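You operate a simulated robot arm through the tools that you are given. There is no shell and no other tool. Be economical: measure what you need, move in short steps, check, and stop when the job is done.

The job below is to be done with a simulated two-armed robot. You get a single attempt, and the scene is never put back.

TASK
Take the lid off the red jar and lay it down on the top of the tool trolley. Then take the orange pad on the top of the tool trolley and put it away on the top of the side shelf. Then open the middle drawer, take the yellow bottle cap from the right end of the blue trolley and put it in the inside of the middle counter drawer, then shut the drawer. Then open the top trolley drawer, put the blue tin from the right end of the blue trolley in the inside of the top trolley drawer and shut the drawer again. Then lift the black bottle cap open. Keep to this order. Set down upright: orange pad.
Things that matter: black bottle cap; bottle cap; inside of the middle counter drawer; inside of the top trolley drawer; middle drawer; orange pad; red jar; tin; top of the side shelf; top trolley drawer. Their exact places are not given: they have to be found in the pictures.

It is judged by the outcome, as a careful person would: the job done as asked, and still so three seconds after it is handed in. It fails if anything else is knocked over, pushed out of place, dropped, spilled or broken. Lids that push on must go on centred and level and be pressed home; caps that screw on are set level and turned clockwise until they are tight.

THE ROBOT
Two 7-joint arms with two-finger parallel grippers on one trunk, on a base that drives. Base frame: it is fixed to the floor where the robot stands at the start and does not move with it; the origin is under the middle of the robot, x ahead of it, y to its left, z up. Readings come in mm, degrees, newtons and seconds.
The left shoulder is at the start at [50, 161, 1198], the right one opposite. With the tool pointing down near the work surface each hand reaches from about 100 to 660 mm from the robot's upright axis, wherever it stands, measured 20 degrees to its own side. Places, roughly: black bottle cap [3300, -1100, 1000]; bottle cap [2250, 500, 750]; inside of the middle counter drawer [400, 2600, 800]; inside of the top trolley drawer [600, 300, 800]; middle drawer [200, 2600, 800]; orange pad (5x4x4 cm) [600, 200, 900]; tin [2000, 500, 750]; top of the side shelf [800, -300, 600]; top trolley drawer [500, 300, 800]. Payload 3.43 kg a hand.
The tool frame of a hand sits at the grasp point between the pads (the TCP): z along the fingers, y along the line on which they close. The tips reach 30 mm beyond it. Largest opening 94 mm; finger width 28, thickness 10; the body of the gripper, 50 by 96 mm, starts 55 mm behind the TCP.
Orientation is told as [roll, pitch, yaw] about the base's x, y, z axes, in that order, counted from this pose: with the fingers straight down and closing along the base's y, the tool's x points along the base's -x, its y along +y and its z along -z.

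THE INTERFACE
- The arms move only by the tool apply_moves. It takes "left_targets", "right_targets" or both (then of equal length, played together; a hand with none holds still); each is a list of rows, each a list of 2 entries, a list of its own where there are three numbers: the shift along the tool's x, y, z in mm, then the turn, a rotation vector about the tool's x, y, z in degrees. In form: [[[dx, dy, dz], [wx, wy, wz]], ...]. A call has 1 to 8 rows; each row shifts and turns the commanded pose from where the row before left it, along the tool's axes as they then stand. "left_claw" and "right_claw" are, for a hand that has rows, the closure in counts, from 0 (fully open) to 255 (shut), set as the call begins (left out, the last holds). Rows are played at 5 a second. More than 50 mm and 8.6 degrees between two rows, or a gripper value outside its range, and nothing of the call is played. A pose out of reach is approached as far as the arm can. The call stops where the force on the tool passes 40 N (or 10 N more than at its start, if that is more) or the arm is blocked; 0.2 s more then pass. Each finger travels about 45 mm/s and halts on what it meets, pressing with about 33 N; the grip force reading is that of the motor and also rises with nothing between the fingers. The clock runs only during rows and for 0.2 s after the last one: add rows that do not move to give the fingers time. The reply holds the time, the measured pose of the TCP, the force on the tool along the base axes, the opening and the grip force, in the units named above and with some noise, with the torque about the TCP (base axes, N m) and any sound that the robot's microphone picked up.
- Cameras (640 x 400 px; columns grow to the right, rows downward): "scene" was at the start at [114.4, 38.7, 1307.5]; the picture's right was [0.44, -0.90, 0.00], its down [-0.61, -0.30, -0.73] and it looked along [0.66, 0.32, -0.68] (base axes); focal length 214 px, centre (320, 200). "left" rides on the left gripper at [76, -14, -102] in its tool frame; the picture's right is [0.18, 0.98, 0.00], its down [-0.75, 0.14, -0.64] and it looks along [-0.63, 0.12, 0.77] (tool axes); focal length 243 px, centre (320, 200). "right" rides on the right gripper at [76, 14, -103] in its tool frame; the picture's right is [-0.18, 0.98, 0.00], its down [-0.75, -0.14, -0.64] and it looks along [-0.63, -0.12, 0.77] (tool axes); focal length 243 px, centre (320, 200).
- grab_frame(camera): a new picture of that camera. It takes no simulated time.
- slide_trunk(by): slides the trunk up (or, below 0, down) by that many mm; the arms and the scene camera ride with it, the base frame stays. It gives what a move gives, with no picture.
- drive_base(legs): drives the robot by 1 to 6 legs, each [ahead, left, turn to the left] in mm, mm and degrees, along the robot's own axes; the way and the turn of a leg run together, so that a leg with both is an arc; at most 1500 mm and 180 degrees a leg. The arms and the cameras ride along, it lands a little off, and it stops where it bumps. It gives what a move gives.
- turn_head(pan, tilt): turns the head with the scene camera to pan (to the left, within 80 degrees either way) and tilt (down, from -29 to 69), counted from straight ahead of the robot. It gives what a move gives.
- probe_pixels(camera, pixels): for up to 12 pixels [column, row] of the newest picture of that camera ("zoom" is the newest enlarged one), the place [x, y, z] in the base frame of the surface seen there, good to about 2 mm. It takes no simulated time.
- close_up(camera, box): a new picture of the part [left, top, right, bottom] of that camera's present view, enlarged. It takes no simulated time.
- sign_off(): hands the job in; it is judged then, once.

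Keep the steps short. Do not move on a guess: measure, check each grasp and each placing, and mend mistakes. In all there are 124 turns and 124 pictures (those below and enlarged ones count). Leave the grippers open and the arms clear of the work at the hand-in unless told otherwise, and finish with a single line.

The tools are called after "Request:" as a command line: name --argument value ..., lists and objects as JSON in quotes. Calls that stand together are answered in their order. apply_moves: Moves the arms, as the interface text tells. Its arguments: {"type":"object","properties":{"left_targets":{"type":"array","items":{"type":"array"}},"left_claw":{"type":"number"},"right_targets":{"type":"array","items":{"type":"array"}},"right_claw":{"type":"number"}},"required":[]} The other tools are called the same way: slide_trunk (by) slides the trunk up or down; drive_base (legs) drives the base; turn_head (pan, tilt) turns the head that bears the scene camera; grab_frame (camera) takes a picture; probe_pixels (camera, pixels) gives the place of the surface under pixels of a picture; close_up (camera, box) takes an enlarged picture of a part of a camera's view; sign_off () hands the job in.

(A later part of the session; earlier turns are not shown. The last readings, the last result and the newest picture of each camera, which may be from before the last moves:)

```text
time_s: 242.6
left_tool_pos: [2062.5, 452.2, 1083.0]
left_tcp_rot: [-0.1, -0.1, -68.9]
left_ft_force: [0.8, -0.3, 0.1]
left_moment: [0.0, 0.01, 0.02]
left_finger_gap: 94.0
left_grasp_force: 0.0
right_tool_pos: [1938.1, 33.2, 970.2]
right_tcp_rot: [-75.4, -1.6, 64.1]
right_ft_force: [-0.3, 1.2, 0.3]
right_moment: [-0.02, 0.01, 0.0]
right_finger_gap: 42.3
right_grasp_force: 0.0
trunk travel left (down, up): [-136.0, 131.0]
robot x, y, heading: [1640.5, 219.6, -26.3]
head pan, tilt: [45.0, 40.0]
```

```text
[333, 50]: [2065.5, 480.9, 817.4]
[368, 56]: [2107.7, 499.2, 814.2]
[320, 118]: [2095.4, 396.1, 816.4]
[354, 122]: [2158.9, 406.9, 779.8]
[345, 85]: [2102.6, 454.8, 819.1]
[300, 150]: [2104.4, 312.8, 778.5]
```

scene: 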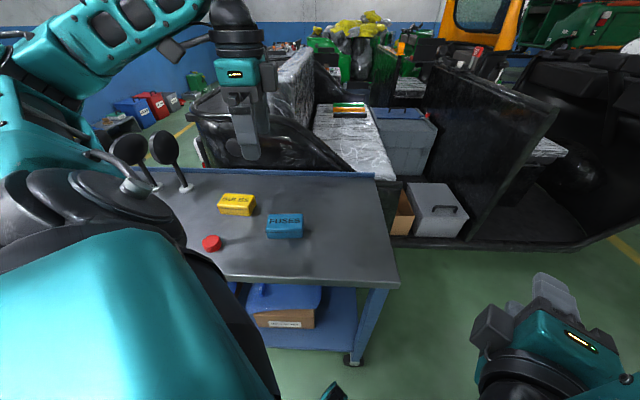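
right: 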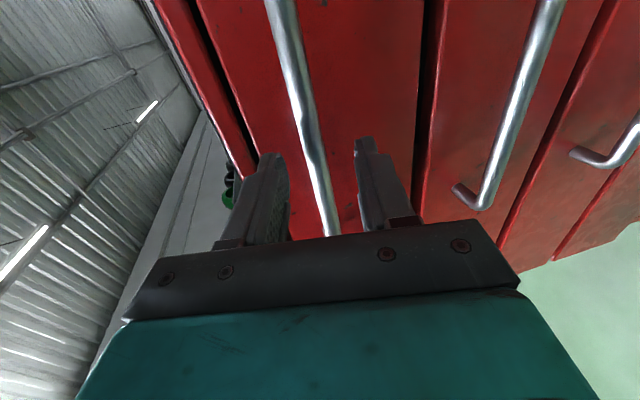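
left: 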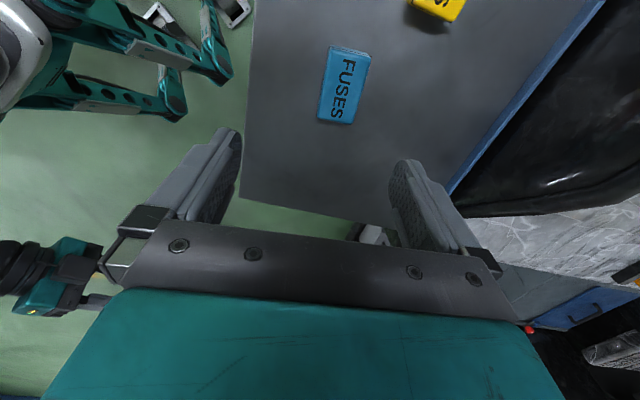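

Tin centre ≈ (2103,449), top z 818, aligned with the fingers. I'll move over it, lower the trunk 130 mm, then the hand.

Request:
apply_moves --left_targets '[[[-17.3, 36.7, 0], [0, 0, 0]]]'

Request:
slide_trunk --by -130

Request:
apply_moves --left_targets '[[[0, 0, 40], [0, 0, 0]], [[0, 0, 40], [0, 0, 0]]]'

Request:
grab_frame --camera "left"

```text
time_s: 243.0
left_tool_pos: [2101.9, 448.9, 1082.2]
left_tcp_rot: [0.1, -0.2, -69.0]
left_ft_force: [0.6, -0.1, -0.4]
left_moment: [0.01, 0.01, -0.01]
left_finger_gap: 94.0
left_grasp_force: 0.1
right_tool_pos: [1939.6, 32.9, 970.6]
right_tcp_rot: [-75.4, -1.5, 64.0]
right_ft_force: [-0.1, 1.1, 0.2]
right_moment: [0.0, 0.04, 0.0]
right_finger_gap: 42.5
right_grasp_force: 0.0
trunk travel left (down, up): [-136.0, 131.0]
robot x, y, heading: [1638.5, 225.2, -26.4]
head pan, tilt: [45.0, 40.0]
```

```text
time_s: 244.6
left_tool_pos: [2103.0, 449.3, 951.3]
left_tcp_rot: [0.0, -0.1, -69.0]
left_ft_force: [1.3, 0.3, -0.8]
left_moment: [-0.03, -0.03, -0.01]
left_finger_gap: 94.1
left_grasp_force: 0.0
right_tool_pos: [1939.4, 34.0, 841.2]
right_tcp_rot: [-75.4, -1.5, 64.1]
right_ft_force: [0.2, -0.1, -0.4]
right_moment: [0.0, 0.0, 0.01]
right_finger_gap: 42.6
right_grasp_force: 0.1
trunk travel left (down, up): [-6.0, 261.0]
robot x, y, heading: [1638.3, 225.4, -26.4]
head pan, tilt: [45.0, 40.0]
```

```text
time_s: 245.2
left_tool_pos: [2102.3, 446.1, 870.7]
left_tcp_rot: [0.0, 0.0, -69.2]
left_ft_force: [0.7, 0.2, -0.2]
left_moment: [0.05, -0.05, -0.02]
left_finger_gap: 94.0
left_grasp_force: 0.1
right_tool_pos: [1939.6, 33.7, 840.2]
right_tcp_rot: [-75.4, -1.4, 64.1]
right_ft_force: [-0.5, 0.8, 0.5]
right_moment: [-0.01, 0.01, 0.02]
right_finger_gap: 42.4
right_grasp_force: 0.1
trunk travel left (down, up): [-6.0, 261.0]
robot x, y, heading: [1636.2, 221.6, -26.3]
head pan, tilt: [45.0, 40.0]
```

```text
30 pictures are left
```

left: 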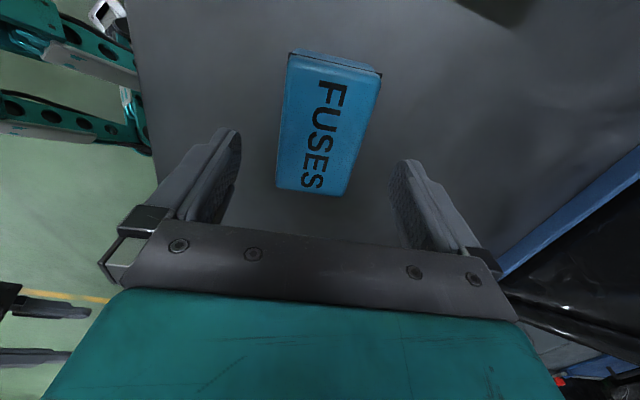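

Aligned. Down 53 mm and close.

Request:
apply_moves --left_targets '[[[0, 0, 30], [0, 0, 0]], [[0, 0, 23], [0, 0, 0]]]'

Request:
apply_moves --left_targets '[[[0, 0, 0], [0, 0, 0]], [[0, 0, 0], [0, 0, 0]], [[0, 0, 0], [0, 0, 0]], [[0, 0, 0], [0, 0, 0]]]' --left_claw 255

Request:
apply_moves --left_targets '[[[0, 0, -20], [0, 0, 0]], [[0, 0, -40], [0, 0, 0]], [[0, 0, -40], [0, 0, 0]]]'

Request:
grab_frame --camera "left"

```text
time_s: 245.8
left_tool_pos: [2101.6, 449.0, 817.6]
left_tcp_rot: [0.0, -0.1, -69.0]
left_ft_force: [-0.2, 0.0, 0.2]
left_moment: [0.01, 0.0, 0.04]
left_finger_gap: 94.3
left_grasp_force: 0.1
right_tool_pos: [1939.5, 33.6, 840.7]
right_tcp_rot: [-75.3, -1.5, 64.0]
right_ft_force: [-0.3, -1.0, 0.2]
right_moment: [0.01, -0.03, 0.01]
right_finger_gap: 42.4
right_grasp_force: 0.1
trunk travel left (down, up): [-6.0, 261.0]
robot x, y, heading: [1638.2, 226.3, -26.3]
head pan, tilt: [45.0, 40.0]
```

```text
time_s: 246.8
left_tool_pos: [2102.3, 448.1, 817.8]
left_tcp_rot: [-0.1, 0.0, -69.0]
left_ft_force: [0.0, -0.5, 0.5]
left_moment: [-0.03, 0.01, 0.02]
left_finger_gap: 61.8
left_grasp_force: 32.6
right_tool_pos: [1938.3, 34.2, 840.6]
right_tcp_rot: [-75.4, -1.6, 64.0]
right_ft_force: [-0.7, 0.2, 0.1]
right_moment: [0.0, 0.01, -0.01]
right_finger_gap: 42.3
right_grasp_force: 0.0
trunk travel left (down, up): [-6.0, 261.0]
robot x, y, heading: [1637.0, 223.8, -26.3]
head pan, tilt: [45.0, 40.0]
```

```text
time_s: 247.6
left_tool_pos: [2101.0, 448.6, 919.9]
left_tcp_rot: [-0.1, 0.1, -68.9]
left_ft_force: [-0.1, -0.3, -1.3]
left_moment: [0.01, -0.04, 0.02]
left_finger_gap: 62.2
left_grasp_force: 33.4
right_tool_pos: [1938.7, 32.6, 840.1]
right_tcp_rot: [-75.4, -1.5, 64.0]
right_ft_force: [-0.9, -1.3, -0.2]
right_moment: [-0.03, 0.01, 0.03]
right_finger_gap: 42.4
right_grasp_force: 0.0
trunk travel left (down, up): [-6.0, 261.0]
robot x, y, heading: [1639.6, 225.0, -26.3]
head pan, tilt: [45.0, 40.0]
```

```text
29 pictures are left
```

left: 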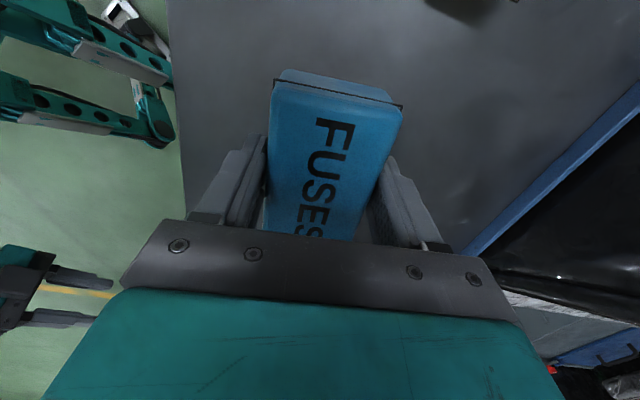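

Tin held (gap 62). I'll raise the trunk and drive back round to the open trolley drawer, keeping this heading.

Request:
slide_trunk --by 130

Request:
drive_base --legs '[[-825, 568, 0], [-738, -86, 0], [-473, -735, 0], [495, -814, 0]]'

Request:
grab_frame --camera "scene"

```text
time_s: 249.1
left_tool_pos: [2102.5, 449.7, 1048.9]
left_tcp_rot: [-0.1, 0.0, -69.0]
left_ft_force: [0.1, -0.3, -0.8]
left_moment: [0.01, 0.01, -0.01]
left_finger_gap: 62.0
left_grasp_force: 32.8
right_tool_pos: [1938.5, 33.4, 970.5]
right_tcp_rot: [-75.4, -1.6, 64.0]
right_ft_force: [-0.5, 0.0, -0.1]
right_moment: [-0.02, 0.03, -0.02]
right_finger_gap: 42.4
right_grasp_force: 0.0
trunk travel left (down, up): [-136.0, 131.0]
robot x, y, heading: [1641.2, 222.7, -26.3]
head pan, tilt: [45.0, 40.0]
```

```text
time_s: 267.0
left_tool_pos: [241.9, 165.5, 1049.9]
left_tcp_rot: [-0.2, 0.0, -68.0]
left_ft_force: [-0.1, -0.5, -0.8]
left_moment: [0.0, 0.01, 0.02]
left_finger_gap: 61.8
left_grasp_force: 33.2
right_tool_pos: [86.5, -252.1, 970.7]
right_tcp_rot: [-75.4, -1.4, 65.0]
right_ft_force: [0.5, 0.4, -0.5]
right_moment: [0.03, 0.02, 0.02]
right_finger_gap: 42.3
right_grasp_force: 0.1
trunk travel left (down, up): [-136.0, 131.0]
robot x, y, heading: [-216.0, -67.3, -25.1]
head pan, tilt: [45.0, 40.0]
```

```text
28 pictures are left
```

scene: 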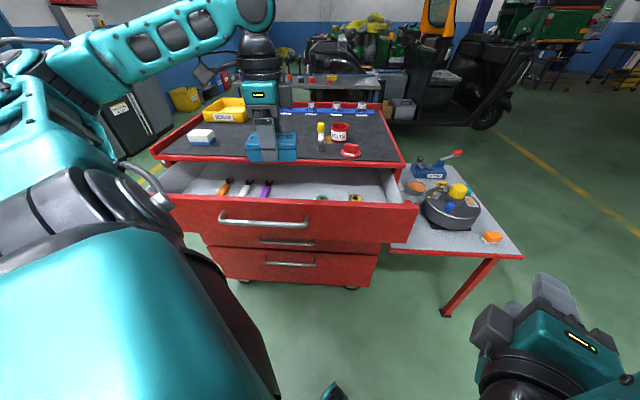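

The drawer holds three pens at (227–268,188) and two small things near (322,197) and (355,198); between them the floor is free. I'll measure.

Request:
close_up --camera "scene" --box '[150, 150, 420, 250]'

Request:
probe_pixels --camera "scene" --pixels '[[268, 184], [262, 194], [295, 190], [295, 180], [315, 195], [322, 197], [355, 197], [295, 198], [340, 190], [300, 203], [245, 190]]'

```text
2.37 times, centred on (285, 200) of scene
```

zoom: 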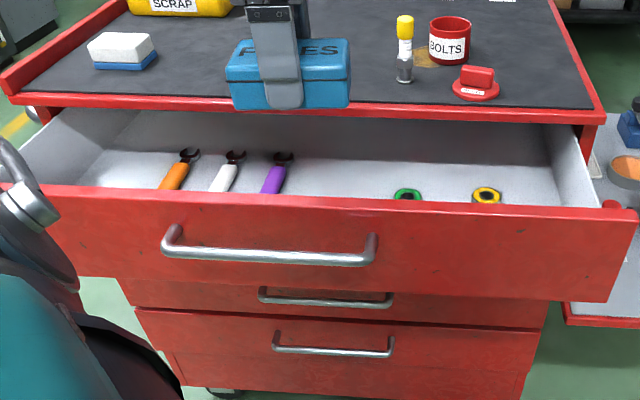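

```text
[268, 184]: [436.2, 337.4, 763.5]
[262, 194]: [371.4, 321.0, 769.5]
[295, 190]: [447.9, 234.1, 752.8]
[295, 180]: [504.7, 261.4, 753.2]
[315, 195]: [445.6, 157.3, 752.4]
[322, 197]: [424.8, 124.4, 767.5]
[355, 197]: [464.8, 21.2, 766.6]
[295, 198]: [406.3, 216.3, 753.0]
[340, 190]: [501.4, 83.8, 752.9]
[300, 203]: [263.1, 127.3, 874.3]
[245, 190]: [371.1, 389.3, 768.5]
```

The free floor is centred at about v=112, so the TCP goes to (339,214). I'll drive there, lower the trunk, and check.

Request:
drive_base --legs '[[67, 85, 0]]'

Request:
slide_trunk --by -110

Request:
grab_frame --camera "scene"

Request:
grab_frame --camera "left"

```text
time_s: 268.1
left_tool_pos: [339.2, 214.0, 1048.2]
left_tcp_rot: [-0.2, -0.1, -68.0]
left_ft_force: [0.3, -0.7, -1.7]
left_moment: [0.01, -0.01, -0.03]
left_finger_gap: 61.8
left_grasp_force: 32.6
right_tool_pos: [184.4, -204.3, 971.0]
right_tcp_rot: [-75.3, -1.5, 65.0]
right_ft_force: [0.0, -0.6, -0.4]
right_moment: [0.02, -0.01, 0.0]
right_finger_gap: 42.5
right_grasp_force: 0.1
trunk travel left (down, up): [-136.0, 131.0]
robot x, y, heading: [-119.7, -19.3, -25.4]
head pan, tilt: [45.0, 40.0]
```

```text
time_s: 269.6
left_tool_pos: [337.0, 214.0, 938.3]
left_tcp_rot: [0.0, 0.0, -68.0]
left_ft_force: [0.6, -0.1, -1.3]
left_moment: [0.0, -0.01, 0.01]
left_finger_gap: 61.9
left_grasp_force: 32.9
right_tool_pos: [183.4, -203.4, 860.3]
right_tcp_rot: [-75.4, -1.6, 65.0]
right_ft_force: [0.3, -0.1, 0.4]
right_moment: [0.02, -0.01, 0.0]
right_finger_gap: 42.4
right_grasp_force: 0.0
trunk travel left (down, up): [-26.0, 241.0]
robot x, y, heading: [-119.7, -18.4, -25.3]
head pan, tilt: [45.0, 40.0]
```

```text
26 pictures are left
```

scene: 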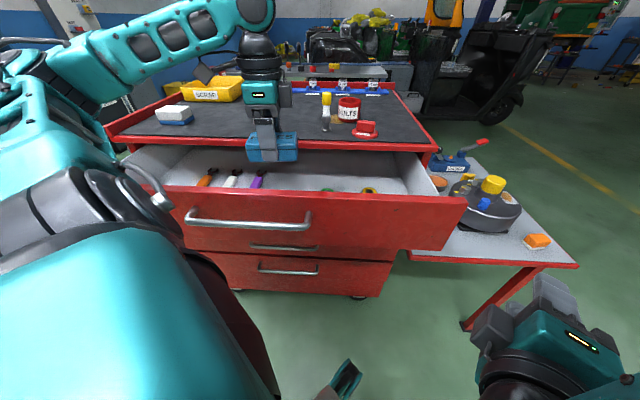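

```text
25 pictures are left
```

left: 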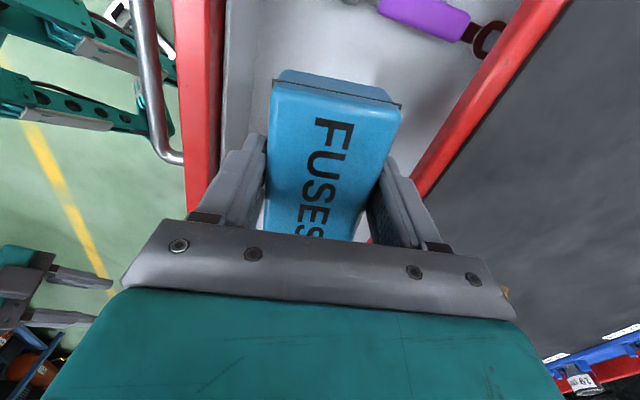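

Well aligned between panel and trolley edge. Lowering 145 mm in steps.

Request:
apply_moves --left_targets '[[[0, 0, 40], [0, 0, 0]], [[0, 0, 40], [0, 0, 0]], [[0, 0, 40], [0, 0, 0]], [[0, 0, 18], [0, 0, 0]]]'

Request:
apply_moves --left_targets '[[[0, 0, 5], [0, 0, 0]], [[0, 0, 2], [0, 0, 0]], [[0, 0, 2], [0, 0, 0]]]'

```text
time_s: 270.6
left_tool_pos: [338.1, 212.4, 799.2]
left_tcp_rot: [-0.1, -0.1, -68.2]
left_ft_force: [0.6, -0.8, -1.2]
left_moment: [-0.02, -0.02, 0.01]
left_finger_gap: 61.6
left_grasp_force: 32.5
right_tool_pos: [183.7, -205.4, 859.9]
right_tcp_rot: [-75.4, -1.5, 65.0]
right_ft_force: [-0.5, 0.4, -0.1]
right_moment: [0.0, 0.02, -0.01]
right_finger_gap: 42.4
right_grasp_force: 0.1
trunk travel left (down, up): [-26.0, 241.0]
robot x, y, heading: [-116.9, -18.7, -25.1]
head pan, tilt: [45.0, 40.0]
```

```text
time_s: 271.2
left_tool_pos: [339.9, 213.8, 800.2]
left_tcp_rot: [0.6, -0.3, -68.1]
left_ft_force: [1.6, -0.2, 20.9]
left_moment: [0.17, 1.26, 0.04]
left_finger_gap: 61.8
left_grasp_force: 33.0
right_tool_pos: [183.6, -204.7, 861.5]
right_tcp_rot: [-75.3, -1.6, 65.0]
right_ft_force: [0.2, -0.6, -0.4]
right_moment: [0.0, 0.0, -0.01]
right_finger_gap: 42.5
right_grasp_force: 0.0
trunk travel left (down, up): [-26.0, 241.0]
robot x, y, heading: [-116.3, -17.9, -25.4]
head pan, tilt: [45.0, 40.0]
stopped in row 3 (left hand): the force on the tool passed its limit (the readings are from after the stop); the commanded pose is now the measured one
```

Contact came 9 mm early. I'll look before releasing.

Request:
grab_frame --camera "left"

Request:
close_up --camera "scene" --box '[200, 100, 380, 220]'

```text
24 pictures are left
```

left: 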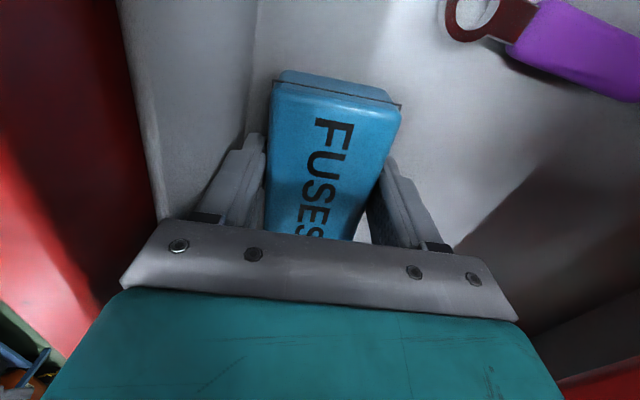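

```text
3.33 times, centred on (290, 160) of scene
```

zoom: 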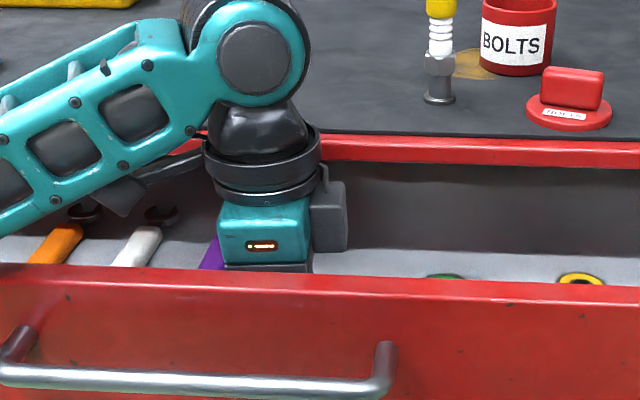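

The torque shows contact about 55–60 mm towards the panel: the gripper body is resting on the drawer's inner front wall. I'll rise 10 mm, shift 12 mm inward, square up by 5°, and lower again.

Request:
apply_moves --left_targets '[[[0, 0, -10], [0, 0, 0]], [[-1.2, 12, 0], [0, 0, 5]], [[0, 0, 10], [0, 0, 0]], [[0, 0, 3], [0, 0, 0]]]'

Request:
apply_moves --left_targets '[[[0, 0, 2], [0, 0, 0]], [[0, 0, 1], [0, 0, 0]]]'

```text
time_s: 272.2
left_tool_pos: [351.6, 216.8, 793.2]
left_tcp_rot: [0.3, -0.2, -73.1]
left_ft_force: [1.2, 0.2, -0.9]
left_moment: [-0.01, -0.01, -0.01]
left_finger_gap: 62.3
left_grasp_force: 33.6
right_tool_pos: [184.3, -204.3, 860.9]
right_tcp_rot: [-75.3, -1.4, 65.0]
right_ft_force: [0.4, 0.5, 0.2]
right_moment: [-0.01, 0.0, 0.02]
right_finger_gap: 42.6
right_grasp_force: 0.0
trunk travel left (down, up): [-26.0, 241.0]
robot x, y, heading: [-118.6, -21.7, -25.6]
head pan, tilt: [45.0, 40.0]
```

```text
time_s: 272.8
left_tool_pos: [351.3, 215.4, 792.8]
left_tcp_rot: [0.6, -0.2, -73.0]
left_ft_force: [2.4, 0.2, 12.3]
left_moment: [0.46, 0.47, -0.02]
left_finger_gap: 61.5
left_grasp_force: 32.8
right_tool_pos: [182.9, -205.3, 861.6]
right_tcp_rot: [-75.4, -1.6, 65.0]
right_ft_force: [0.1, 0.1, 0.4]
right_moment: [0.0, 0.0, 0.01]
right_finger_gap: 42.3
right_grasp_force: 0.0
trunk travel left (down, up): [-26.0, 241.0]
robot x, y, heading: [-118.0, -21.2, -25.3]
head pan, tilt: [45.0, 40.0]
```

On the floor. Open to ~74 mm and rise 150 mm.

Request:
apply_moves --left_targets '[[[0, 0, 0], [0, 0, 0]], [[0, 0, 0], [0, 0, 0]], [[0, 0, -20], [0, 0, 0]], [[0, 0, -40], [0, 0, 0]], [[0, 0, -45], [0, 0, 0]], [[0, 0, -45], [0, 0, 0]]]' --left_claw 58

Request:
close_up --camera "scene" --box '[120, 90, 480, 290]'

```text
time_s: 274.2
left_tool_pos: [349.2, 215.9, 941.3]
left_tcp_rot: [0.3, -0.2, -73.0]
left_ft_force: [0.0, 0.0, 0.3]
left_moment: [0.0, 0.02, 0.01]
left_finger_gap: 72.5
left_grasp_force: 0.0
right_tool_pos: [184.0, -204.7, 861.0]
right_tcp_rot: [-75.4, -1.5, 65.0]
right_ft_force: [1.0, -0.3, 0.4]
right_moment: [0.02, 0.01, 0.02]
right_finger_gap: 42.6
right_grasp_force: 0.1
trunk travel left (down, up): [-26.0, 241.0]
robot x, y, heading: [-119.7, -20.3, -25.4]
head pan, tilt: [45.0, 40.0]
```

```text
1.78 times, centred on (300, 190) of scene
```

zoom: 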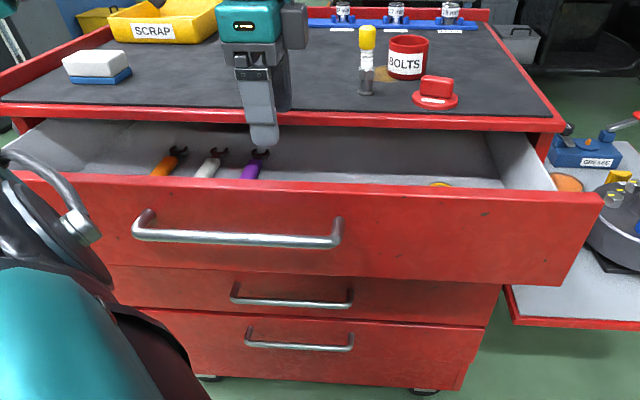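

The tin is in. To shut it, I'll pull the hand back over the panel, close the fingers, lower them in front of the handle bar and push with the base.

Request:
drive_base --legs '[[-146, -129, 0]]'

Request:
apply_moves --left_targets '[[[0, 0, 0], [0, 0, 0]], [[0, 0, 0], [0, 0, 0]], [[0, 0, 48], [0, 0, 0]], [[0, 0, 47], [0, 0, 0]]]' --left_claw 255

Request:
grab_frame --camera "scene"

```text
time_s: 275.8
left_tool_pos: [166.2, 161.8, 940.4]
left_tcp_rot: [0.3, -0.2, -73.3]
left_ft_force: [-0.1, 0.2, -0.4]
left_moment: [0.01, 0.01, -0.03]
left_finger_gap: 72.7
left_grasp_force: 0.2
right_tool_pos: [-0.8, -258.6, 860.2]
right_tcp_rot: [-75.5, -1.5, 64.8]
right_ft_force: [-0.5, 0.2, 0.6]
right_moment: [0.0, -0.02, -0.01]
right_finger_gap: 42.5
right_grasp_force: 0.1
trunk travel left (down, up): [-26.0, 241.0]
robot x, y, heading: [-305.0, -73.8, -25.7]
head pan, tilt: [45.0, 40.0]
```

```text
time_s: 276.8
left_tool_pos: [169.6, 162.7, 846.1]
left_tcp_rot: [0.3, -0.2, -73.2]
left_ft_force: [-0.3, 0.6, 0.5]
left_moment: [0.01, -0.04, 0.0]
left_finger_gap: 0.1
left_grasp_force: 13.1
right_tool_pos: [-1.4, -259.6, 860.5]
right_tcp_rot: [-75.4, -1.4, 64.7]
right_ft_force: [0.2, 0.1, -0.3]
right_moment: [-0.01, -0.01, 0.0]
right_finger_gap: 42.5
right_grasp_force: 0.0
trunk travel left (down, up): [-26.0, 241.0]
robot x, y, heading: [-304.8, -74.5, -25.5]
head pan, tilt: [45.0, 40.0]
```

```text
21 pictures are left
```

scene: 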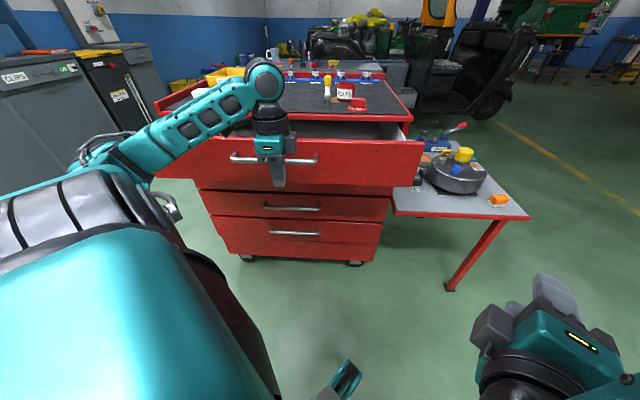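

The fingers are in front of the handle. Pushing 205 mm.

Request:
drive_base --legs '[[157, 139, 0]]'

Request:
drive_base --legs '[[19, 17, 0]]'

Request:
close_up --camera "scene" --box '[120, 90, 480, 290]'

```text
time_s: 278.5
left_tool_pos: [363.9, 219.0, 844.4]
left_tcp_rot: [-0.7, 0.1, -73.8]
left_ft_force: [-3.7, -0.4, 2.3]
left_moment: [0.0, 0.02, 0.04]
left_finger_gap: 0.0
left_grasp_force: 33.0
right_tool_pos: [201.1, -201.1, 859.9]
right_tcp_rot: [-75.4, -1.7, 65.0]
right_ft_force: [0.7, 0.4, 0.4]
right_moment: [0.02, 0.0, 0.03]
right_finger_gap: 42.1
right_grasp_force: 0.1
trunk travel left (down, up): [-26.0, 241.0]
robot x, y, heading: [-101.6, -17.1, -25.1]
head pan, tilt: [45.0, 40.0]
stopped in leg 1: the force on the tool passed its limit (the readings are from after the stop); the commanded pose is now the measured one
```

```text
time_s: 279.3
left_tool_pos: [362.2, 219.6, 844.2]
left_tcp_rot: [-2.1, 0.4, -74.8]
left_ft_force: [-11.4, -2.3, 9.3]
left_moment: [0.11, 0.06, 0.18]
left_finger_gap: 0.0
left_grasp_force: 32.6
right_tool_pos: [207.5, -198.4, 862.1]
right_tcp_rot: [-75.4, -1.8, 65.1]
right_ft_force: [-0.7, -0.4, -0.2]
right_moment: [0.01, -0.01, 0.01]
right_finger_gap: 42.6
right_grasp_force: 0.1
trunk travel left (down, up): [-26.0, 241.0]
robot x, y, heading: [-94.2, -17.4, -25.3]
head pan, tilt: [45.0, 40.0]
stopped in leg 1: the force on the tool passed its limit (the readings are from after the stop); the commanded pose is now the measured one
```

```text
1.78 times, centred on (300, 190) of scene
```

zoom: 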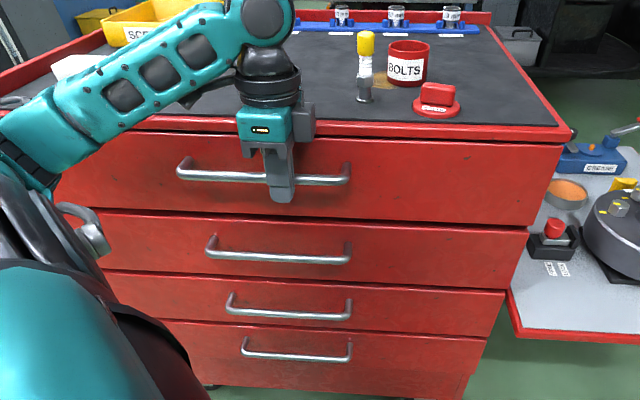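

Drawer face looks flush. I'll verify with two depth readings, back off, raise the trunk, and look towards (3300,−1100).

Request:
probe_pixels --camera "zoom" --pixels '[[450, 175], [450, 245], [250, 150], [120, 180], [120, 240]]'

Request:
drive_base --legs '[[-150, -133, 0]]'

Request:
slide_trunk --by 180

Request:
drive_base --legs '[[0, -900, 0]]'

Request:
turn_head --pan 22 --tilt 12

Request:
grab_frame --camera "scene"

```text
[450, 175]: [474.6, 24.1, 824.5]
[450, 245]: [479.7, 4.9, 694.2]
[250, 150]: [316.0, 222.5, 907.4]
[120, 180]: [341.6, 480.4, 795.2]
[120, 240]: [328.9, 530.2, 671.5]
```

```text
time_s: 280.9
left_tool_pos: [175.2, 163.2, 842.6]
left_tcp_rot: [-2.2, 0.3, -74.6]
left_ft_force: [0.4, 0.1, -0.2]
left_moment: [0.03, -0.05, 0.01]
left_finger_gap: 0.0
left_grasp_force: 33.2
right_tool_pos: [17.9, -256.6, 861.3]
right_tcp_rot: [-75.4, -1.7, 65.1]
right_ft_force: [0.3, -0.4, -0.9]
right_moment: [-0.03, 0.01, 0.0]
right_finger_gap: 42.4
right_grasp_force: 0.0
trunk travel left (down, up): [-26.0, 241.0]
robot x, y, heading: [-283.3, -69.1, -24.9]
head pan, tilt: [45.0, 40.0]
```

```text
time_s: 282.9
left_tool_pos: [175.2, 162.5, 1022.7]
left_tcp_rot: [-2.2, 0.4, -74.6]
left_ft_force: [0.0, -0.5, 0.8]
left_moment: [0.01, 0.03, 0.01]
left_finger_gap: 0.0
left_grasp_force: 32.9
right_tool_pos: [19.5, -253.9, 1040.6]
right_tcp_rot: [-75.4, -1.6, 65.2]
right_ft_force: [-0.5, 0.1, -0.1]
right_moment: [0.0, 0.01, -0.01]
right_finger_gap: 42.4
right_grasp_force: 0.1
trunk travel left (down, up): [-206.0, 61.0]
robot x, y, heading: [-285.3, -72.7, -25.1]
head pan, tilt: [45.0, 40.0]
```

```text
time_s: 287.7
left_tool_pos: [-212.2, -662.2, 1021.5]
left_tcp_rot: [-2.1, 0.3, -73.9]
left_ft_force: [0.1, 0.3, -0.8]
left_moment: [0.0, 0.0, 0.02]
left_finger_gap: 0.0
left_grasp_force: 32.9
right_tool_pos: [-362.6, -1083.0, 1041.2]
right_tcp_rot: [-75.5, -1.8, 65.8]
right_ft_force: [0.8, 0.7, -0.4]
right_moment: [0.02, -0.01, -0.03]
right_finger_gap: 42.5
right_grasp_force: 0.0
trunk travel left (down, up): [-206.0, 61.0]
robot x, y, heading: [-670.6, -901.4, -24.3]
head pan, tilt: [45.0, 40.0]
```

```text
time_s: 288.6
left_tool_pos: [-212.1, -663.1, 1022.5]
left_tcp_rot: [-2.1, 0.4, -73.9]
left_ft_force: [-0.5, 1.0, -0.5]
left_moment: [0.01, 0.02, -0.02]
left_finger_gap: 0.0
left_grasp_force: 32.4
right_tool_pos: [-362.7, -1082.9, 1042.8]
right_tcp_rot: [-75.4, -1.6, 65.8]
right_ft_force: [-0.5, -0.3, -0.6]
right_moment: [0.02, 0.0, 0.01]
right_finger_gap: 42.5
right_grasp_force: 0.0
trunk travel left (down, up): [-206.0, 61.0]
robot x, y, heading: [-666.4, -900.5, -24.5]
head pan, tilt: [22.0, 12.0]
```

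```text
19 pictures are left
```

scene: 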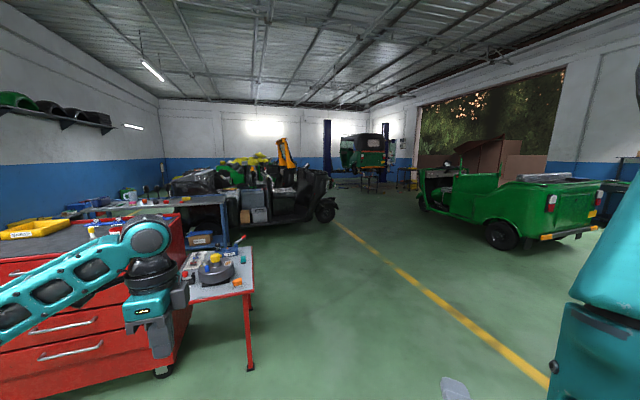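

The trolley drawer is flush (u 462.8 vs 462.3). The floor is clear ahead; I'll enlarge the far benches near (375,178).

Request:
close_up --camera "scene" --box '[290, 140, 450, 230]'

Request:
probe_pixels --camera "scene" --pixels '[[372, 172], [372, 190], [405, 185], [325, 212], [420, 205], [492, 235], [330, 180]]'

```text
4.00 times, centred on (370, 185) of scene
```

zoom: 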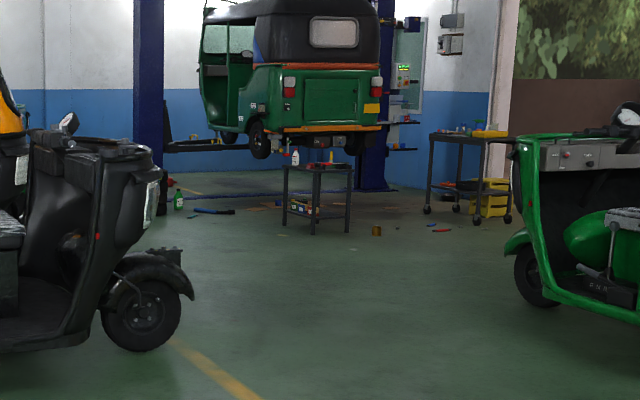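

```text
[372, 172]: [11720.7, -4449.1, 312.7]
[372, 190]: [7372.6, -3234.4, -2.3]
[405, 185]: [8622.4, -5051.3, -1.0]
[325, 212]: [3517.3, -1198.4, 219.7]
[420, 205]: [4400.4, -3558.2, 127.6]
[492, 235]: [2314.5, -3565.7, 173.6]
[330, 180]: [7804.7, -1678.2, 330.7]
```

The target lies on the black three-wheeler's front near (3300,−1100). I'll drive to about (2400,−1450) and look.

Request:
drive_base --legs '[[1030, 250, 0], [1030, 250, 0], [1030, 250, 0], [0, 0, 30]]'

Request:
turn_head --pan 15 --tilt 20

Request:
grab_frame --camera "scene"

```text
time_s: 305.5
left_tool_pos: [2698.6, -1107.4, 1022.8]
left_tcp_rot: [-2.1, 0.4, -44.4]
left_ft_force: [-0.1, 0.1, -0.7]
left_moment: [0.01, 0.0, 0.02]
left_finger_gap: 0.0
left_grasp_force: 33.8
right_tool_pos: [2773.7, -1546.6, 1040.4]
right_tcp_rot: [-75.4, -1.8, 95.4]
right_ft_force: [-0.1, 0.3, 0.3]
right_moment: [0.05, -0.02, -0.02]
right_finger_gap: 42.6
right_grasp_force: 0.0
trunk travel left (down, up): [-206.0, 61.0]
robot x, y, heading: [2423.2, -1542.5, 4.8]
head pan, tilt: [22.0, 12.0]
```

```text
time_s: 306.2
left_tool_pos: [2698.8, -1107.5, 1021.9]
left_tcp_rot: [-2.0, 0.3, -44.5]
left_ft_force: [-0.3, -0.9, 0.6]
left_moment: [0.0, 0.03, 0.01]
left_finger_gap: 0.1
left_grasp_force: 32.8
right_tool_pos: [2774.4, -1548.1, 1040.7]
right_tcp_rot: [-75.4, -1.7, 95.3]
right_ft_force: [-2.0, -0.5, 0.3]
right_moment: [0.03, 0.02, -0.01]
right_finger_gap: 42.3
right_grasp_force: 0.1
trunk travel left (down, up): [-206.0, 61.0]
robot x, y, heading: [2419.4, -1542.7, 5.1]
head pan, tilt: [15.0, 20.0]
```

```text
17 pictures are left
```

scene: 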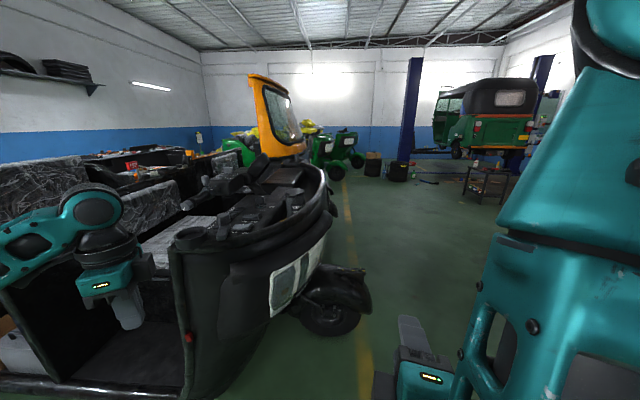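

I see a black cylinder on the vehicle's near rim at (190,237). I'll enlarge and measure.

Request:
close_up --camera "scene" --box '[160, 160, 340, 272]'

Request:
probe_pixels --camera "zoom" --pixels '[[105, 258], [105, 280], [85, 270], [125, 270], [280, 250], [300, 120], [350, 200], [200, 240], [230, 130], [450, 150], [60, 330]]'

```text
3.56 times, centred on (250, 216) of scene
```

zoom: 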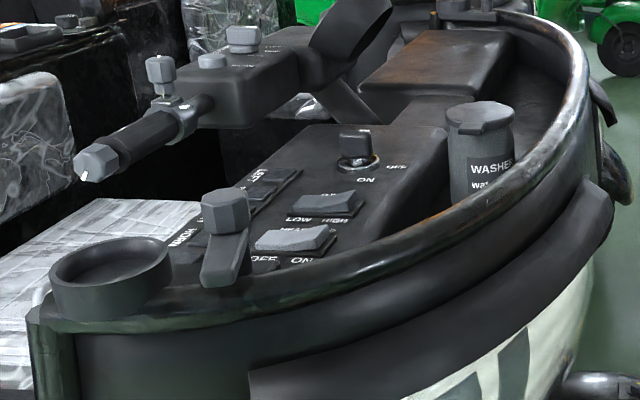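

```text
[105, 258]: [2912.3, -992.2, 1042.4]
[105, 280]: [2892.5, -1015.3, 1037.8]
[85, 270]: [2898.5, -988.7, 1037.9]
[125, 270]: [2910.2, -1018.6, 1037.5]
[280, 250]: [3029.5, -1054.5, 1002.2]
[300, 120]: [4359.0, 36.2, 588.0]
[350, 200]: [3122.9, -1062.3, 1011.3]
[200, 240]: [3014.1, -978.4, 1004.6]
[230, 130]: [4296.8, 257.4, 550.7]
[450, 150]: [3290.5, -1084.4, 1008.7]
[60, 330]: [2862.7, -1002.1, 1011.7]
```

The WASHER-water bottle with its black flip cap stands at about (3290,−1085,1008). I'll turn left and go round to face it from the −y side.

Request:
drive_base --legs '[[0, 0, 75], [-300, 0, 0], [0, -700, 0]]'

Request:
turn_head --pan 0 --tilt 25

Request:
grab_frame --camera "scene"

```text
time_s: 315.0
left_tool_pos: [2724.7, -1573.0, 1022.6]
left_tcp_rot: [-2.0, 0.3, 31.0]
left_ft_force: [0.2, 0.5, 0.6]
left_moment: [0.01, 0.01, -0.01]
left_finger_gap: 0.4
left_grasp_force: 32.4
right_tool_pos: [3170.9, -1610.1, 1040.5]
right_tcp_rot: [-75.4, -1.8, 170.7]
right_ft_force: [-0.4, -0.1, 0.4]
right_moment: [-0.01, 0.01, -0.02]
right_finger_gap: 42.2
right_grasp_force: 0.2
trunk travel left (down, up): [-206.0, 61.0]
robot x, y, heading: [3076.2, -1950.6, 80.5]
head pan, tilt: [15.0, 20.0]
```

```text
time_s: 315.8
left_tool_pos: [2725.3, -1572.1, 1022.8]
left_tcp_rot: [-2.1, 0.3, 31.1]
left_ft_force: [0.2, -0.3, -0.7]
left_moment: [-0.02, -0.01, -0.02]
left_finger_gap: 0.2
left_grasp_force: 33.2
right_tool_pos: [3169.5, -1610.6, 1041.5]
right_tcp_rot: [-75.5, -1.8, 170.8]
right_ft_force: [0.3, 0.4, -0.3]
right_moment: [0.02, 0.02, 0.01]
right_finger_gap: 42.2
right_grasp_force: 0.1
trunk travel left (down, up): [-206.0, 61.0]
robot x, y, heading: [3075.8, -1955.8, 80.3]
head pan, tilt: [0.0, 25.0]
```

```text
15 pictures are left
```

scene: 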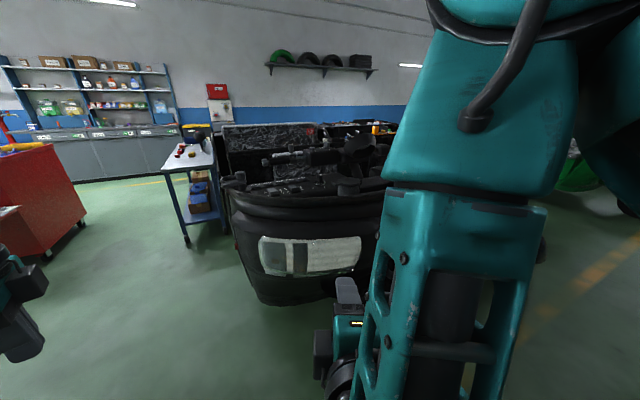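

Request:
close_up --camera "scene" --box '[300, 150, 396, 210]'

Request:
probe_pixels --camera "zoom" --pixels '[[320, 195], [320, 215], [320, 230], [280, 200], [355, 200], [320, 250], [320, 275], [320, 320], [200, 280]]'

```text
6.67 times, centred on (348, 180) of scene
```

zoom: 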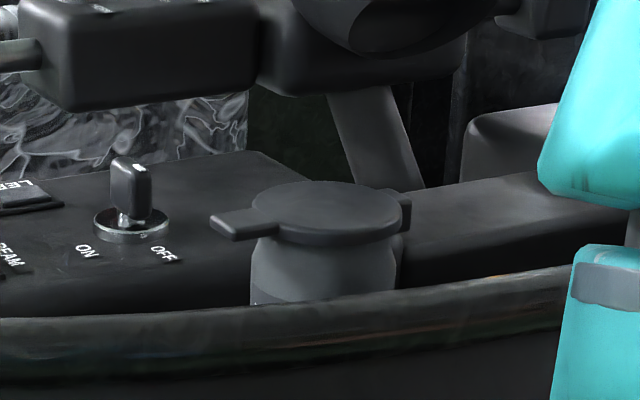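

```text
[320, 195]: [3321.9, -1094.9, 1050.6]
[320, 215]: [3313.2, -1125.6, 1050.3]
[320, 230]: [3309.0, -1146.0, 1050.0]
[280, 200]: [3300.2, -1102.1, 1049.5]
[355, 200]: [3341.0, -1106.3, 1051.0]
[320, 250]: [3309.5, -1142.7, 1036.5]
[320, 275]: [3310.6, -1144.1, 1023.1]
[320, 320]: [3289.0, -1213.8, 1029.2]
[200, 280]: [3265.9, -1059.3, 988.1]
```

The cap's thumb tab points to the left (−x side) and its hinge is at the right. I'll measure tab and hinge.

Request:
probe_pixels --camera "zoom" --pixels '[[218, 217], [232, 215], [245, 212], [225, 232], [250, 228], [240, 236], [392, 195], [406, 205], [404, 225], [320, 186], [262, 270], [250, 260]]'

```text
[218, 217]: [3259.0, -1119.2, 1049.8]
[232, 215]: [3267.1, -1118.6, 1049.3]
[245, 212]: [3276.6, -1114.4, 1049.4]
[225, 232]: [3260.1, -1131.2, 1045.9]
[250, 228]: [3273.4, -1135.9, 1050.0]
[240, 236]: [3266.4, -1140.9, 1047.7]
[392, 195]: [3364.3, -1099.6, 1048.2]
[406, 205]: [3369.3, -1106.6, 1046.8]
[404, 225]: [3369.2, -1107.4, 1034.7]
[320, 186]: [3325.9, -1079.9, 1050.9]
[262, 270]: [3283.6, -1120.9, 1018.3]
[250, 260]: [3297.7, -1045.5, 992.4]
```

Tab centre ≈ (3264,−1129), top z 1050; hinge ≈ (3367,−1108). I'll pinch the tab's sides from above with the vertical left hand. First I retract the right hand, bring the left hand forward, and raise the trunk.

Request:
apply_moves --right_targets '[[[0, 10, -38.7], [0, 0, 0]], [[0, 10, -38.7], [0, 0, 0]], [[0, 10, -38.7], [0, 0, 0]]]'

Request:
slide_trunk --by 60

Request:
apply_moves --left_targets '[[[0, 0, 0], [0, 0, 6.7]], [[0, 0, 0], [0, 0, 6.7]], [[0, 0, 0], [0, 0, 6.7]]]' --left_claw 95

Request:
apply_moves --left_targets '[[[-41.5, 4.7, 0], [0, 0, 0]], [[-41.5, 4.7, 0], [0, 0, 0]], [[-41.5, 4.7, 0], [0, 0, 0]], [[-41.5, 4.7, 0], [0, 0, 0]], [[-41.5, 4.7, 0], [0, 0, 0]], [[-41.5, 4.7, 0], [0, 0, 0]], [[-41.5, 4.7, 0], [0, 0, 0]]]'

Request:
drive_base --legs '[[0, -190, 0], [200, 0, 0]]'

Request:
turn_head --pan 15 --tilt 35

Request:
grab_frame --camera "scene"

```text
time_s: 316.8
left_tool_pos: [2725.3, -1571.6, 1022.9]
left_tcp_rot: [-2.1, 0.3, 30.9]
left_ft_force: [-0.8, -0.3, 0.4]
left_moment: [-0.01, 0.02, 0.0]
left_finger_gap: 0.0
left_grasp_force: 32.6
right_tool_pos: [3166.3, -1664.1, 1051.2]
right_tcp_rot: [-78.2, 3.3, 166.9]
right_ft_force: [0.0, 0.0, -0.4]
right_moment: [0.01, -0.03, -0.01]
right_finger_gap: 42.0
right_grasp_force: 0.1
right hand out of reach, approached as far as the arm can: row 2, 3
trunk travel left (down, up): [-206.0, 61.0]
robot x, y, heading: [3076.6, -1947.2, 80.6]
head pan, tilt: [0.0, 25.0]
stopped in row 3 (right hand): the arm was blocked; the commanded pose is now the measured one
```

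```text
time_s: 317.8
left_tool_pos: [2725.5, -1573.0, 1082.8]
left_tcp_rot: [-2.2, 0.3, 31.1]
left_ft_force: [1.0, -0.4, 0.4]
left_moment: [0.0, 0.01, -0.02]
left_finger_gap: 0.0
left_grasp_force: 33.3
right_tool_pos: [3166.0, -1664.7, 1111.2]
right_tcp_rot: [-78.2, 3.2, 166.7]
right_ft_force: [-1.2, -0.1, -0.3]
right_moment: [-0.01, 0.0, -0.03]
right_finger_gap: 42.7
right_grasp_force: 0.2
trunk travel left (down, up): [-266.0, 1.0]
robot x, y, heading: [3075.3, -1951.5, 80.6]
head pan, tilt: [0.0, 25.0]
```

```text
time_s: 318.6
left_tool_pos: [2725.2, -1572.8, 1083.0]
left_tcp_rot: [-2.1, -0.4, 10.8]
left_ft_force: [-0.9, -0.3, -0.9]
left_moment: [-0.02, 0.01, -0.05]
left_finger_gap: 58.5
left_grasp_force: 0.2
right_tool_pos: [3166.1, -1664.5, 1110.9]
right_tcp_rot: [-78.1, 3.4, 166.9]
right_ft_force: [0.4, 0.2, -0.1]
right_moment: [0.02, 0.01, -0.04]
right_finger_gap: 42.5
right_grasp_force: 0.2
trunk travel left (down, up): [-266.0, 1.0]
robot x, y, heading: [3075.6, -1950.3, 80.4]
head pan, tilt: [0.0, 25.0]
```

```text
time_s: 320.2
left_tool_pos: [3004.6, -1483.6, 1083.8]
left_tcp_rot: [-2.1, -0.3, 11.0]
left_ft_force: [0.3, 0.0, -0.4]
left_moment: [-0.03, 0.03, 0.03]
left_finger_gap: 58.9
left_grasp_force: 0.0
right_tool_pos: [3166.7, -1664.3, 1112.5]
right_tcp_rot: [-78.1, 3.3, 166.9]
right_ft_force: [0.4, -0.2, 1.0]
right_moment: [0.0, 0.01, 0.03]
right_finger_gap: 42.4
right_grasp_force: 0.1
trunk travel left (down, up): [-266.0, 1.0]
robot x, y, heading: [3075.5, -1952.7, 80.3]
head pan, tilt: [0.0, 25.0]
```

```text
time_s: 322.9
left_tool_pos: [3225.1, -1318.8, 1084.7]
left_tcp_rot: [-2.2, -0.4, 11.0]
left_ft_force: [0.1, 1.4, -0.5]
left_moment: [-0.01, 0.03, 0.0]
left_finger_gap: 59.1
left_grasp_force: 0.1
right_tool_pos: [3388.9, -1498.8, 1112.5]
right_tcp_rot: [-78.1, 3.3, 166.9]
right_ft_force: [0.6, 0.8, 0.1]
right_moment: [-0.03, 0.0, 0.0]
right_finger_gap: 42.2
right_grasp_force: 0.0
trunk travel left (down, up): [-266.0, 1.0]
robot x, y, heading: [3291.9, -1784.3, 80.8]
head pan, tilt: [0.0, 25.0]
```

```text
time_s: 323.7
left_tool_pos: [3224.9, -1319.8, 1085.2]
left_tcp_rot: [-2.0, -0.4, 11.0]
left_ft_force: [0.1, -0.2, 1.2]
left_moment: [-0.01, -0.06, -0.03]
left_finger_gap: 58.9
left_grasp_force: 0.0
right_tool_pos: [3388.5, -1499.7, 1111.3]
right_tcp_rot: [-78.1, 3.3, 166.8]
right_ft_force: [-0.5, -0.2, -0.4]
right_moment: [0.0, 0.0, -0.03]
right_finger_gap: 42.2
right_grasp_force: 0.0
trunk travel left (down, up): [-266.0, 1.0]
robot x, y, heading: [3296.6, -1789.4, 80.7]
head pan, tilt: [15.0, 35.0]
```

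```text
13 pictures are left
```

scene: 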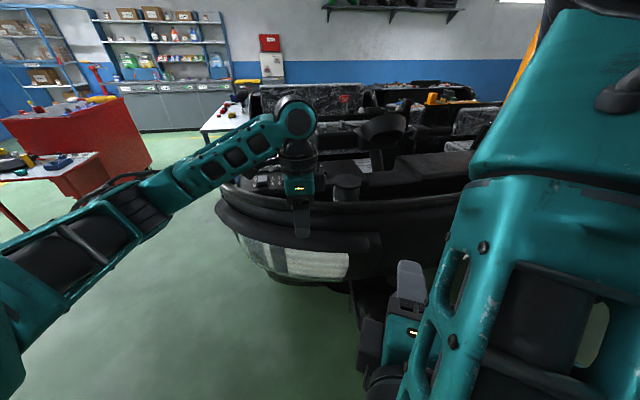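

Request:
probe_pixels --camera "scene" --pixels '[[300, 260], [345, 240], [370, 255], [250, 235], [330, 225], [400, 260], [345, 203]]'

Request:
close_up --camera "scene" --box '[300, 150, 396, 210]'

```text
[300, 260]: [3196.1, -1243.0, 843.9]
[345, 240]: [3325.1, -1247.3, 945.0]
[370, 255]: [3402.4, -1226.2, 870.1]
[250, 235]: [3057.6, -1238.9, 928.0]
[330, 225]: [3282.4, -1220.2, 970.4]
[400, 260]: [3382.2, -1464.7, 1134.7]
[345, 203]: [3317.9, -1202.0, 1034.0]
```

```text
6.67 times, centred on (348, 180) of scene
```

zoom: 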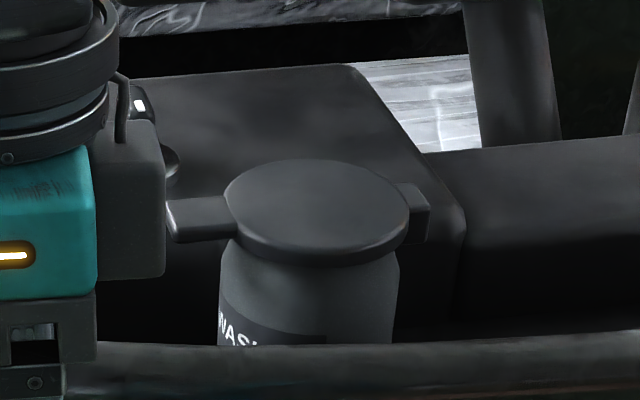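

Request:
probe_pixels --camera "zoom" --pixels '[[172, 205], [178, 235], [205, 202], [215, 233], [195, 218], [180, 240], [318, 165], [310, 245], [412, 190], [425, 215], [228, 205], [230, 290]]'

```text
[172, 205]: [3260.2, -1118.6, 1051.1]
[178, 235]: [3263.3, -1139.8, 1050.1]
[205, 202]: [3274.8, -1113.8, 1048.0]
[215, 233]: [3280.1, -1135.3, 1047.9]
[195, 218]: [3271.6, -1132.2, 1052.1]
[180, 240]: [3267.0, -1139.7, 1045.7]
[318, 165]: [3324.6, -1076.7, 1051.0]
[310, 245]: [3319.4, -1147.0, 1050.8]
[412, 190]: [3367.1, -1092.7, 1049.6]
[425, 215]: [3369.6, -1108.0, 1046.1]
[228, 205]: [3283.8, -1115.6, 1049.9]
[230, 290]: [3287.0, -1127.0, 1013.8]
```

I'll raise the hand 25 mm and drive ahead so the TCP is over the tab at (3264,−1128).

Request:
apply_moves --left_targets '[[[0, 0, -25], [0, 0, 0]]]'

Request:
drive_base --legs '[[190, -8, 0]]'

Request:
grab_frame --camera "left"

```text
time_s: 324.1
left_tool_pos: [3223.4, -1317.3, 1111.0]
left_tcp_rot: [-2.1, -0.4, 11.0]
left_ft_force: [-0.4, 0.3, -0.5]
left_moment: [0.01, 0.01, -0.02]
left_finger_gap: 58.6
left_grasp_force: 0.0
right_tool_pos: [3389.0, -1499.6, 1111.0]
right_tcp_rot: [-78.1, 3.3, 166.9]
right_ft_force: [0.3, -0.8, 0.0]
right_moment: [0.0, -0.01, 0.03]
right_finger_gap: 42.4
right_grasp_force: 0.2
trunk travel left (down, up): [-266.0, 1.0]
robot x, y, heading: [3302.0, -1784.3, 80.6]
head pan, tilt: [15.0, 35.0]
```

```text
time_s: 325.3
left_tool_pos: [3235.3, -1230.6, 1111.5]
left_tcp_rot: [-2.1, -0.6, 10.6]
left_ft_force: [0.5, -0.2, -0.7]
left_moment: [0.0, -0.02, 0.01]
left_finger_gap: 59.0
left_grasp_force: 0.1
right_tool_pos: [3398.2, -1411.7, 1112.4]
right_tcp_rot: [-78.2, 3.5, 166.4]
right_ft_force: [-0.6, -0.3, 0.9]
right_moment: [0.0, -0.03, -0.01]
right_finger_gap: 42.4
right_grasp_force: 0.0
trunk travel left (down, up): [-266.0, 1.0]
robot x, y, heading: [3305.2, -1696.7, 80.2]
head pan, tilt: [15.0, 35.0]
stopped in leg 1: the robot was blocked; the commanded pose is now the measured one
```

```text
11 pictures are left
5 turns are left
```

left: 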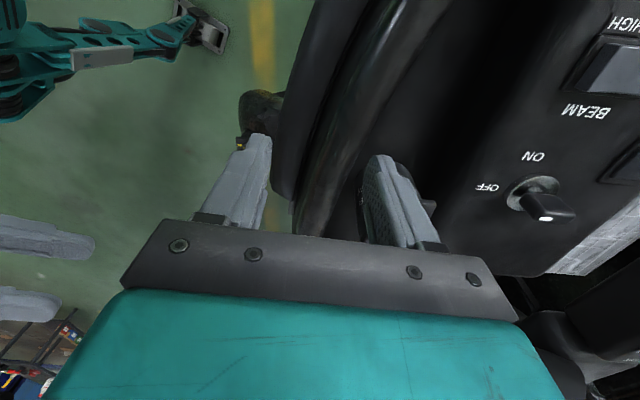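

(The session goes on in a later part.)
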